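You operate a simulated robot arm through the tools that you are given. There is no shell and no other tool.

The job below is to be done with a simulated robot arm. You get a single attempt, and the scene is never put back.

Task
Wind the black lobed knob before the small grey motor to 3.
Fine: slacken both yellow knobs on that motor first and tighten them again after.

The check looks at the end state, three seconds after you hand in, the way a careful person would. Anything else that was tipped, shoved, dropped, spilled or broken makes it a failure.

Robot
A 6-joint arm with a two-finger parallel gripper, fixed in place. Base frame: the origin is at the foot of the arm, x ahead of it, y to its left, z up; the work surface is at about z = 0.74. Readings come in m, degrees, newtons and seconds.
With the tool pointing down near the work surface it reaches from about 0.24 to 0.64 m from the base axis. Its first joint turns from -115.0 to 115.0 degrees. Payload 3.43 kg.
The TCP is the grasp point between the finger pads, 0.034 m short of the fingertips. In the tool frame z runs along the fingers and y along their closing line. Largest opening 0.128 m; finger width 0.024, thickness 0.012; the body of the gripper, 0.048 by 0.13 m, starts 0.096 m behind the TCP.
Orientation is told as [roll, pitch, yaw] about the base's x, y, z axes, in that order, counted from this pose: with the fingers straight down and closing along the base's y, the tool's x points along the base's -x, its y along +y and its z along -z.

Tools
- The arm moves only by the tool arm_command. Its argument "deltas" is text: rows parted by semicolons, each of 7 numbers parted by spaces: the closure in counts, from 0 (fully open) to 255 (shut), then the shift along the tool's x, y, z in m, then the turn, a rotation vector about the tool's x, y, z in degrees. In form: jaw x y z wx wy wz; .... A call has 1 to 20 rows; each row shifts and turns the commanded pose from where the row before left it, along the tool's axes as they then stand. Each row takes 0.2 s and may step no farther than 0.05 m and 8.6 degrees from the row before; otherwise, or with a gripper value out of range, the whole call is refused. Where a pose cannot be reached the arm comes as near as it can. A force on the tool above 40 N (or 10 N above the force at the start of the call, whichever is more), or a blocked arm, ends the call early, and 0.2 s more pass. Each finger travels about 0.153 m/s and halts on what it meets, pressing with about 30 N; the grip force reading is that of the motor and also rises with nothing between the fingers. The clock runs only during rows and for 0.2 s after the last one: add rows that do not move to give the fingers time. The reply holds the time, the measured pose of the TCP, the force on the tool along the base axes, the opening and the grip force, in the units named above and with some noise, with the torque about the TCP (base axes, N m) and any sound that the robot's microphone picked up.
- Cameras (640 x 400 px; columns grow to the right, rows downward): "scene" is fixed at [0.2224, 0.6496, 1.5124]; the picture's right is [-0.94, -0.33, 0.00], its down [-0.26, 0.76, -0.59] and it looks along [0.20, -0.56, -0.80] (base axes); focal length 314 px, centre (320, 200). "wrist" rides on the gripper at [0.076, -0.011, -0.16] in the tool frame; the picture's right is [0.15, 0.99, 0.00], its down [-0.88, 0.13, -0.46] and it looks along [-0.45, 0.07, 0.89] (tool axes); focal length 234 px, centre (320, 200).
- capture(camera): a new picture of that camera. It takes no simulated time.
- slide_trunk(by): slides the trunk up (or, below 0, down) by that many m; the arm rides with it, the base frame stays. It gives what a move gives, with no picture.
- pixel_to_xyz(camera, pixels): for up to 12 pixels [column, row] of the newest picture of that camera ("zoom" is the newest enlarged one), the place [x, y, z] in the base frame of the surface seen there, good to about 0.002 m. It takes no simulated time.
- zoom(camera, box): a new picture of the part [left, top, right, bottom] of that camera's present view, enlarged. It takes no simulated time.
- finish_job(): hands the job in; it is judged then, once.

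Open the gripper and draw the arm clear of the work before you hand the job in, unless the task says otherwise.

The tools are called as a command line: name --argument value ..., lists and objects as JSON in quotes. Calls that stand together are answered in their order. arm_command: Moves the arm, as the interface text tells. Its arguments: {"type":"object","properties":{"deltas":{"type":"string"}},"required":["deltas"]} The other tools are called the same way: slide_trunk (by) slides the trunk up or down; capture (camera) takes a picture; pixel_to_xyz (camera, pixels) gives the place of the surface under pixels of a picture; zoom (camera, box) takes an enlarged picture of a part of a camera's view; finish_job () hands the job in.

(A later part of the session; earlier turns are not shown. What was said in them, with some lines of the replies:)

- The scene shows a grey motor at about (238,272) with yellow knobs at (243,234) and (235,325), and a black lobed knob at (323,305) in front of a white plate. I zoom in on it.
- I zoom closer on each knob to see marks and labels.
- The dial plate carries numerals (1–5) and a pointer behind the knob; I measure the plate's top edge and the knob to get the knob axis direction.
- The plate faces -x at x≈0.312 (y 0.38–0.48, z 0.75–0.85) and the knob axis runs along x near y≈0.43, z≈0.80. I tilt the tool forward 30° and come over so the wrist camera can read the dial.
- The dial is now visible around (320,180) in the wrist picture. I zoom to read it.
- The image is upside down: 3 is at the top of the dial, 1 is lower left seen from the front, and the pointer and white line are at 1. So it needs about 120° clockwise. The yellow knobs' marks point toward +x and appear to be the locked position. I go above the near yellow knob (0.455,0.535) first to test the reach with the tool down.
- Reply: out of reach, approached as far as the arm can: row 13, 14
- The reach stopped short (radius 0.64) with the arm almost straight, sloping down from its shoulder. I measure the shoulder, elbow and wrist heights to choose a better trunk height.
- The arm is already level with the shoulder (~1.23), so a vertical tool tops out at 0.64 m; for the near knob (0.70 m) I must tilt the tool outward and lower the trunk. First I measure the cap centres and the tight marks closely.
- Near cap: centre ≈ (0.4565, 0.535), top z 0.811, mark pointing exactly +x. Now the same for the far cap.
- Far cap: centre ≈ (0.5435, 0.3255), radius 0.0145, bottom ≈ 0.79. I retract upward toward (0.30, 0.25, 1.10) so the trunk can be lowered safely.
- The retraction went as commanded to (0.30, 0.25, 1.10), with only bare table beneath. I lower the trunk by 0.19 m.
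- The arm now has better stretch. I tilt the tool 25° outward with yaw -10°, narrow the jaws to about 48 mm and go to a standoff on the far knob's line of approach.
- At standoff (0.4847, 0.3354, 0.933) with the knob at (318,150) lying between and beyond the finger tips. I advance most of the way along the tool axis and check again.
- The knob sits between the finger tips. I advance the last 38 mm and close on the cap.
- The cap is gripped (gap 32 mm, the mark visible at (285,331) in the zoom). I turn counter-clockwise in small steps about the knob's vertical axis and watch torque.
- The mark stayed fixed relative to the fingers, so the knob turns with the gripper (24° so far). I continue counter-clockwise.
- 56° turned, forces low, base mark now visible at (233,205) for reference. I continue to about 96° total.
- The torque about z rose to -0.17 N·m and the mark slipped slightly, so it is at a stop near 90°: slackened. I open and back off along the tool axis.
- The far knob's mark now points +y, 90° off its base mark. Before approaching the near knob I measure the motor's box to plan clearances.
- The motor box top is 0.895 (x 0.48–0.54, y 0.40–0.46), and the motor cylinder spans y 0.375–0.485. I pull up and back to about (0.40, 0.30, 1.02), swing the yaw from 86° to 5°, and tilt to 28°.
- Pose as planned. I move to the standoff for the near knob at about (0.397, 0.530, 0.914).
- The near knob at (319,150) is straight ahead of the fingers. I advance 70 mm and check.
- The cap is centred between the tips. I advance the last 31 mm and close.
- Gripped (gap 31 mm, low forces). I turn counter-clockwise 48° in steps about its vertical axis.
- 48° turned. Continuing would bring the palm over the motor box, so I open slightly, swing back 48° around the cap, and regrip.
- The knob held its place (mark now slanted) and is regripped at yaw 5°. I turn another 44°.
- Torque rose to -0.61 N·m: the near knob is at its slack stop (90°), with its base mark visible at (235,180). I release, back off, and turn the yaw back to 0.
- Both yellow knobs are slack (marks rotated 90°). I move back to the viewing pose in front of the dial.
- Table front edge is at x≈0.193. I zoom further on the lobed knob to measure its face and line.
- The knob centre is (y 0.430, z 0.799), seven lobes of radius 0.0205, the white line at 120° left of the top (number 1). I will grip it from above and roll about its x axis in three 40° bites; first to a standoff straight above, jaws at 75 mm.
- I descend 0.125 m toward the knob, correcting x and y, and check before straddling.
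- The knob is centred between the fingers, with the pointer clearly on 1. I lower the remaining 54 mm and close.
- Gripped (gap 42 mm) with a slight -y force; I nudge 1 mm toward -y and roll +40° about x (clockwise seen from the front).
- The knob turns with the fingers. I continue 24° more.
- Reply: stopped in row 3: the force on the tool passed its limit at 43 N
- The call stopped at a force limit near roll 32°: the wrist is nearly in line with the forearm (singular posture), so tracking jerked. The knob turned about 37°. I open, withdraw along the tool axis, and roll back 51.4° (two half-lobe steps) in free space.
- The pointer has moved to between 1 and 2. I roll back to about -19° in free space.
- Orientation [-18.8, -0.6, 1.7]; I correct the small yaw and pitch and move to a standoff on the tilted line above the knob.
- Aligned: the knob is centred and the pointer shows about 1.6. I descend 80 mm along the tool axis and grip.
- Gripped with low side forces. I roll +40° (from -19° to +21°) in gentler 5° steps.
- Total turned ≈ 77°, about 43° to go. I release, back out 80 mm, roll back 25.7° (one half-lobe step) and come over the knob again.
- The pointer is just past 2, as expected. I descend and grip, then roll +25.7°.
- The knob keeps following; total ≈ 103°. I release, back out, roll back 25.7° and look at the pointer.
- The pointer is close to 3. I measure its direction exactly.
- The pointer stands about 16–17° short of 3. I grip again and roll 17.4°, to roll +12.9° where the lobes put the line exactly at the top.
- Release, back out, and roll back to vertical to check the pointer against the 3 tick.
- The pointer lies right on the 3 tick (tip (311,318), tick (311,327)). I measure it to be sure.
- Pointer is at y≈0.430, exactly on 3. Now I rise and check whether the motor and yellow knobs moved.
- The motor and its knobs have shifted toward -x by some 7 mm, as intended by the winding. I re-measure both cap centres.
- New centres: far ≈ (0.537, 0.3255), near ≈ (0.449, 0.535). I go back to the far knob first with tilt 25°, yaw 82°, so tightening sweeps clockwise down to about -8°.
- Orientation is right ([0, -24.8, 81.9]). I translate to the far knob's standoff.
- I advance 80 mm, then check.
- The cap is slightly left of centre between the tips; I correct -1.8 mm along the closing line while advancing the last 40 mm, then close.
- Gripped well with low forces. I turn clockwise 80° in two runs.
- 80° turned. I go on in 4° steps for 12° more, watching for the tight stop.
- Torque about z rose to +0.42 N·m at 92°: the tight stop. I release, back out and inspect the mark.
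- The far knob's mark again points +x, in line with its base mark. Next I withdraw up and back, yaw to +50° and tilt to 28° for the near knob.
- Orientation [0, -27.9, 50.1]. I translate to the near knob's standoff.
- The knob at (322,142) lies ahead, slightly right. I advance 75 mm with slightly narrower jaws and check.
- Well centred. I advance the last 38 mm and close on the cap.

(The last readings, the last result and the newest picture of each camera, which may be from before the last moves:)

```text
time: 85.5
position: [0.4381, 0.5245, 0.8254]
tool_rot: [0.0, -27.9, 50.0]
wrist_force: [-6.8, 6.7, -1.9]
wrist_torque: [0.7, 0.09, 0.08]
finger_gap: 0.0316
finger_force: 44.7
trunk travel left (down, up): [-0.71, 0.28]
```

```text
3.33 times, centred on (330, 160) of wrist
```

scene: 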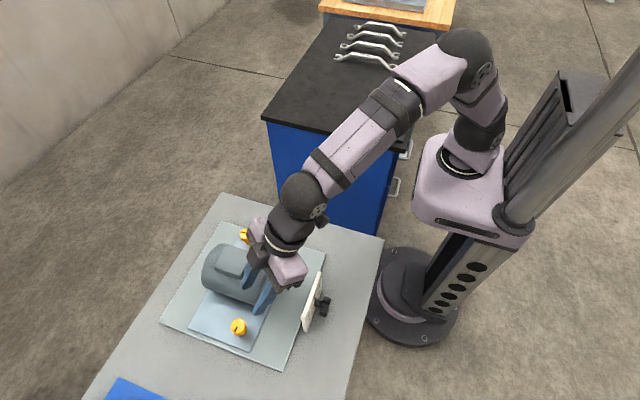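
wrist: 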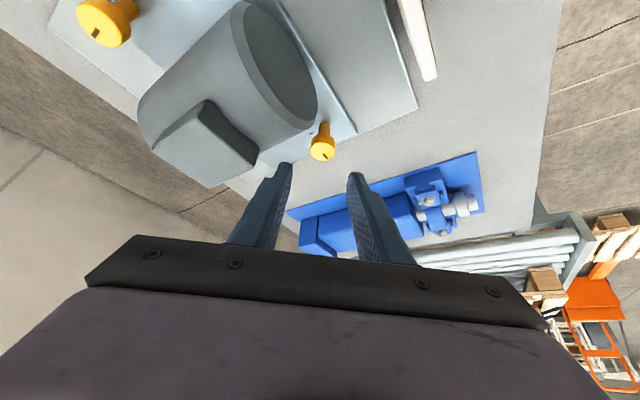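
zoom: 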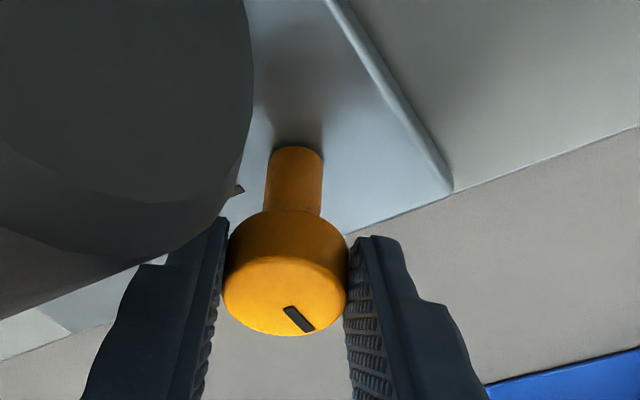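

Gripped; a 9 N push along the closing line is eased with a 1 mm shift, and I turn clockwise 48°.

arm_command --deltas "255 0 0.001 0 0 0 0; 255 -0.00011 0.00177 0.00006 3.756 0 7.064; 255 -0.00011 0.00177 0.00006 3.756 0 7.064; 255 -0.00011 0.00177 0.00006 3.756 0 7.064"

arm_command --deltas "255 -0.00011 0.00177 0.00006 3.756 0 7.064; 255 -0.00011 0.00177 0.00006 3.756 0 7.064; 255 -0.00011 0.00177 0.00006 3.756 0 7.064"

zoom --camera "wrist" --box '[240, 100, 420, 220]'

```text
time: 86.5
position: [0.4343, 0.5296, 0.8243]
tool_rot: [-0.1, -28.0, 26.0]
wrist_force: [1.9, 5.4, 4.3]
wrist_torque: [-0.47, 0.76, 0.04]
finger_gap: 0.0318
finger_force: 44.9
trunk travel left (down, up): [-0.71, 0.28]
```

```text
time: 87.3
position: [0.4344, 0.5344, 0.8248]
tool_rot: [-0.1, -28.0, 1.9]
wrist_force: [3.7, 4.5, 9.8]
wrist_torque: [-0.19, 0.26, 0.04]
finger_gap: 0.0314
finger_force: 45.2
trunk travel left (down, up): [-0.71, 0.28]
```

```text
3.33 times, centred on (330, 160) of wrist
```

zoom: 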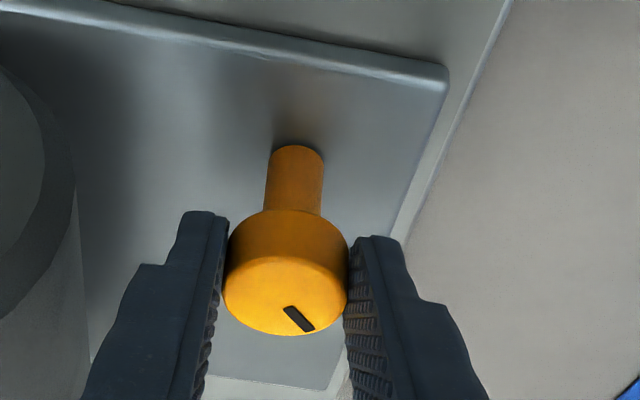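

48° done. I open, swing back 44° around the cap, regrip and check.

arm_command --deltas "165 0 0 0 0 0 0; 165 0 0 0 0 0 0; 165 -0.00011 -0.00177 0.00006 -3.756 0 -7.064; 165 -0.00011 -0.00177 0.00006 -3.756 0 -7.064; 165 -0.00011 -0.00177 0.00006 -3.756 0 -7.064; 165 -0.00011 -0.00177 0.00006 -3.756 0 -7.064; 165 -0.00011 -0.00177 0.00006 -3.756 0 -7.064; 165 -0.00003 -0.00088 0.00001 -1.878 0 -3.532; 165 0 0 0 0 0 0; 255 0 0 0 0 0 0; 255 0 0 0 0 0 0; 255 0 0 0 0 0 0"

zoom --camera "wrist" --box '[240, 100, 420, 220]'

```text
time: 89.9
position: [0.4389, 0.5247, 0.8241]
tool_rot: [0.0, -27.8, 45.9]
wrist_force: [1.9, -2.3, -0.1]
wrist_torque: [0.1, -0.33, -0.06]
finger_gap: 0.0313
finger_force: 44.8
trunk travel left (down, up): [-0.71, 0.28]
```

```text
3.33 times, centred on (330, 160) of wrist
```

zoom: 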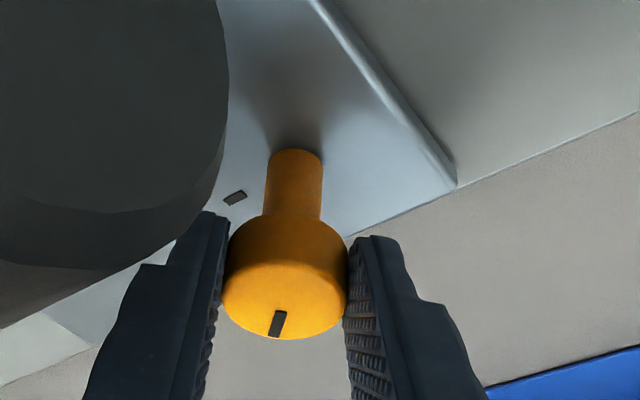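

Regripped with low forces. I turn clockwise 40°, then small steps to the tight stop.

arm_command --deltas "255 -0.00011 0.00177 0.00006 3.756 0 7.064; 255 -0.00011 0.00177 0.00006 3.756 0 7.064; 255 -0.00011 0.00177 0.00006 3.756 0 7.064; 255 -0.00011 0.00177 0.00006 3.756 0 7.064; 255 -0.00011 0.00177 0.00006 3.756 0 7.064"

arm_command --deltas "255 -0.00003 0.00088 0.00001 1.878 0 3.532; 255 0 0 0 0 0 0"

zoom --camera "wrist" --box '[240, 100, 420, 220]'

```text
time: 91.1
position: [0.4332, 0.535, 0.8239]
tool_rot: [-0.1, -28.1, 6.0]
wrist_force: [3.2, 1.1, 2.3]
wrist_torque: [-0.22, 0.35, 0.0]
finger_gap: 0.0311
finger_force: 45.2
trunk travel left (down, up): [-0.71, 0.28]
```

```text
time: 91.7
position: [0.4335, 0.5344, 0.8234]
tool_rot: [-0.2, -28.1, 2.0]
wrist_force: [1.4, 2.7, 2.5]
wrist_torque: [-0.04, -0.19, 0.18]
finger_gap: 0.0313
finger_force: 45.0
trunk travel left (down, up): [-0.71, 0.28]
```

```text
3.33 times, centred on (330, 160) of wrist
```

zoom: 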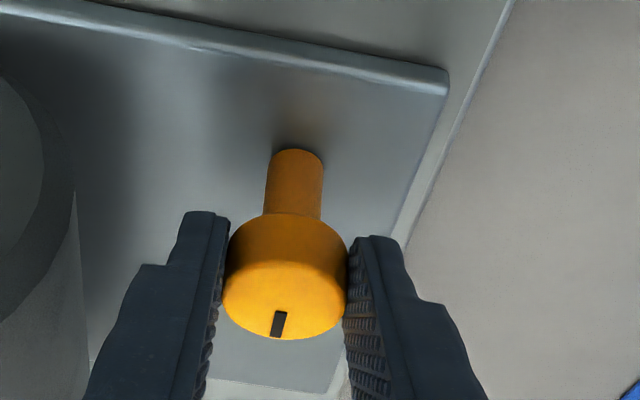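

Torque has begun to rise (+0.18 N·m). I add 3° to seat it firmly.

arm_command --deltas "255 0 0.00066 0 1.408 0 2.649; 255 0 0 0 0 0 0"

zoom --camera "wrist" --box '[240, 100, 420, 220]'

```text
time: 92.3
position: [0.4318, 0.5342, 0.8228]
tool_rot: [-0.2, -27.9, -0.9]
wrist_force: [0.8, 2.5, 4.1]
wrist_torque: [0.3, 0.28, 0.79]
finger_gap: 0.0312
finger_force: 44.8
trunk travel left (down, up): [-0.71, 0.28]
```

```text
3.33 times, centred on (330, 160) of wrist
```

zoom: 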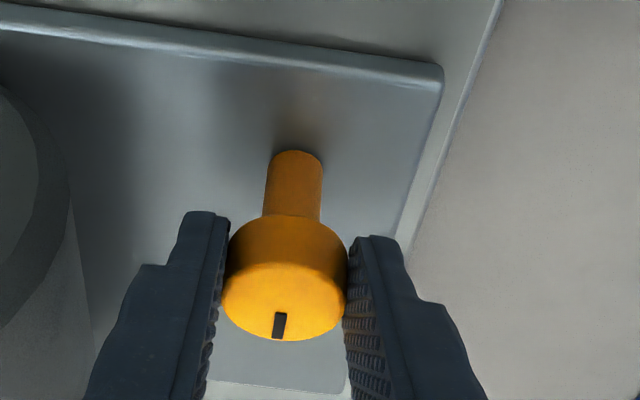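

The stop is firm (0.79 N·m). I release, withdraw along the tool axis and inspect.

arm_command --deltas "160 0 0 0 0 0 0; 160 0 0 0 0 0 0; 160 0 0 -0.03 0 0 0; 160 0 0 -0.04 0 0 0; 160 0 0 -0.05 0 0 0; 160 0 0 -0.03 0 0 0; 160 0 0 0 0 0 0"

capture --camera "scene"

zoom --camera "scene" --box '[215, 308, 255, 348]'

pixel_to_xyz --camera "zoom" --pixels '[[290, 160], [330, 170], [349, 180]]'

zoom --camera "scene" --box '[225, 215, 265, 255]'

```text
time: 93.9
position: [0.3632, 0.5375, 0.9568]
tool_rot: [-0.4, -27.9, -0.9]
wrist_force: [0.1, 0.5, 0.0]
wrist_torque: [0.0, 0.0, 0.02]
finger_gap: 0.0477
finger_force: 0.0
trunk travel left (down, up): [-0.71, 0.28]
```

```text
taken
```

scene: 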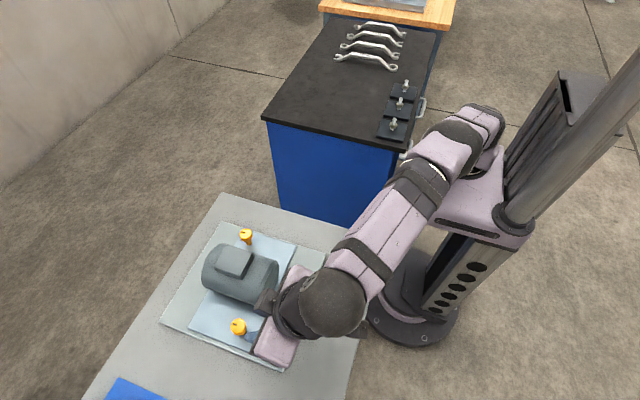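

```text
10.00 times, centred on (235, 328) of scene
```

zoom: 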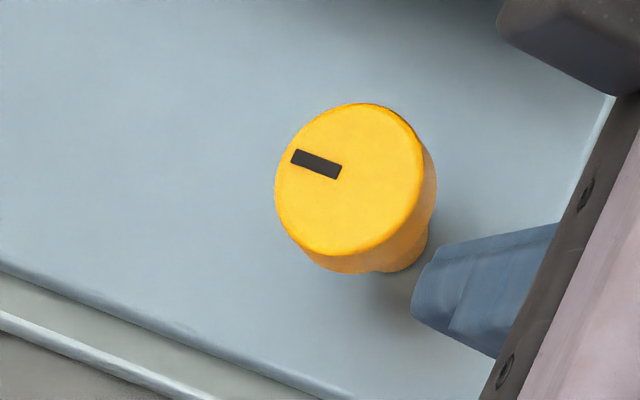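

```text
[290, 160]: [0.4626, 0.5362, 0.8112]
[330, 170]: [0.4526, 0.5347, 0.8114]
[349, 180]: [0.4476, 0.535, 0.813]
```

```text
10.00 times, centred on (245, 235) of scene
```

zoom: 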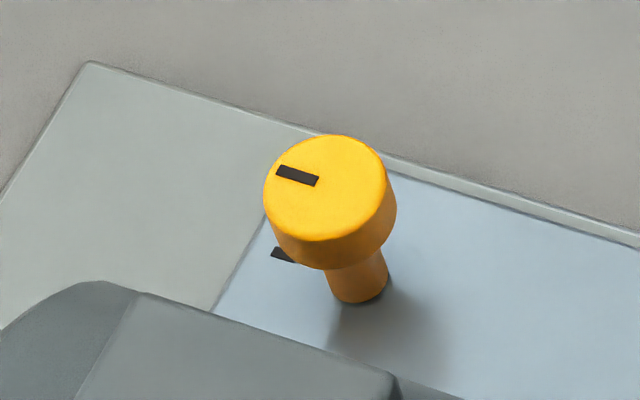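

Both marks point +x again. I retreat toward the front viewing pose to confirm the dial still reads 3.

arm_command --deltas "160 0.0288 -0.0235 -0.0153 0 0 0; 160 0.0288 -0.0235 -0.0153 0 0 0; 160 0.0288 -0.0235 -0.0153 0 0 0; 160 0.0288 -0.0235 -0.0153 0 0 0; 0 0.0288 -0.0235 -0.0153 0 0 0; 0 0 0 0 0 -8 0; 0 0 0 0 0 0 0; 0 0 0 0 0 0 0"

capture --camera "wrist"

zoom --camera "wrist" --box '[280, 110, 370, 200]'

```text
time: 95.7
position: [0.1982, 0.4211, 0.9557]
tool_rot: [-0.3, -35.8, -1.0]
wrist_force: [0.1, -0.3, 0.2]
wrist_torque: [0.02, 0.01, -0.01]
finger_gap: 0.1281
finger_force: 0.1
trunk travel left (down, up): [-0.71, 0.28]
```

```text
taken
```

wrist: 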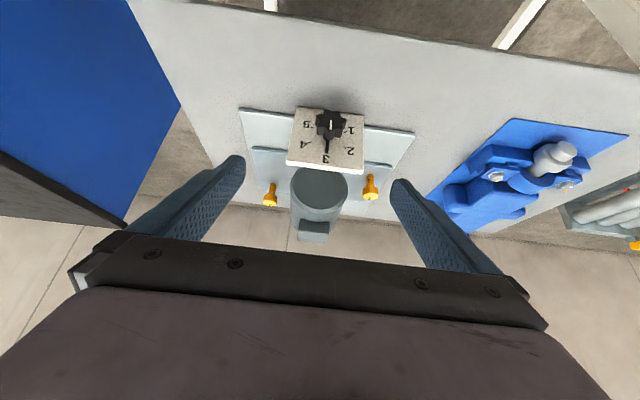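

```text
4.44 times, centred on (325, 155) of wrist
```

zoom: 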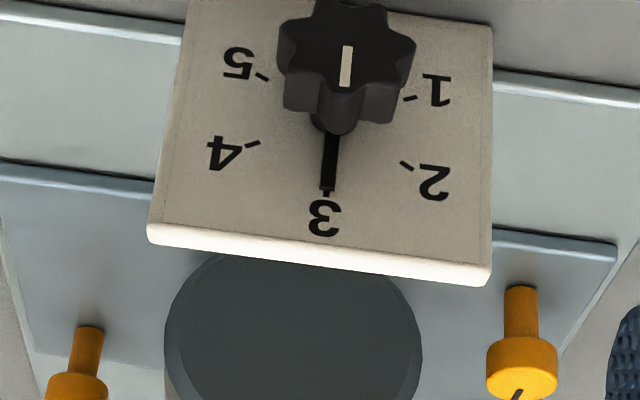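

The pointer is exactly on 3, and the gripper is open. I raise the arm clear of the work.

arm_command --deltas "0 -0.0147 -0.025 -0.0202 0 0 0; 0 -0.0147 -0.025 -0.0202 0 0 0; 0 -0.0147 -0.025 -0.0202 0 0 0; 0 -0.0147 -0.025 -0.0202 0 0 0; 0 0 0 0 0 0 0"

capture --camera "scene"

```text
time: 96.9
position: [0.1955, 0.3238, 1.0569]
tool_rot: [-0.3, -36.0, -0.8]
wrist_force: [-0.8, 0.5, 0.8]
wrist_torque: [-0.01, -0.02, 0.01]
finger_gap: 0.1281
finger_force: 0.0
trunk travel left (down, up): [-0.71, 0.28]
```

```text
taken
```

scene: 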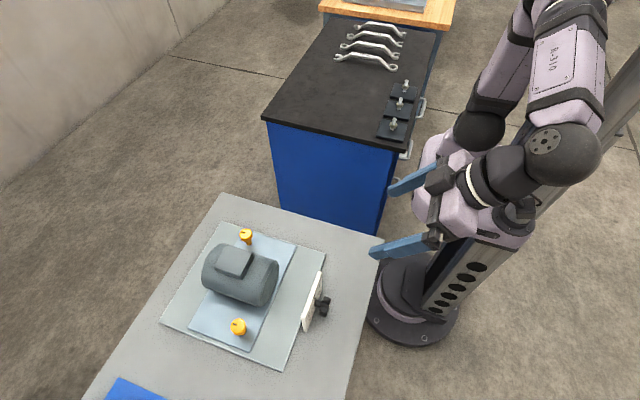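

The arm is clear, both yellow knobs are tight with their marks realigned, the dial reads 3, and nothing else has moved. I hand in the job.

finish_job

```text
The job is handed in.
```

The black lobed knob now points exactly to 3, and I've handed the job in.

- **Yellow knobs:** I slackened both about 90° to their stops before turning the black knob. Afterwards I tightened both again to firm stops. Their marks point the same way as at the start.
- **Motor:** it slid about 7 mm toward the dial as the knob was wound, and was clamped there when the yellow knobs were tightened.
- **One interruption:** partway through turning the black knob, a move stopped on the force limit (43 N) when the wrist came nearly in line with the forearm. I regripped and finished in smaller bites. The later pictures show nothing else displaced.

The gripper is open and the arm is clear of the work.
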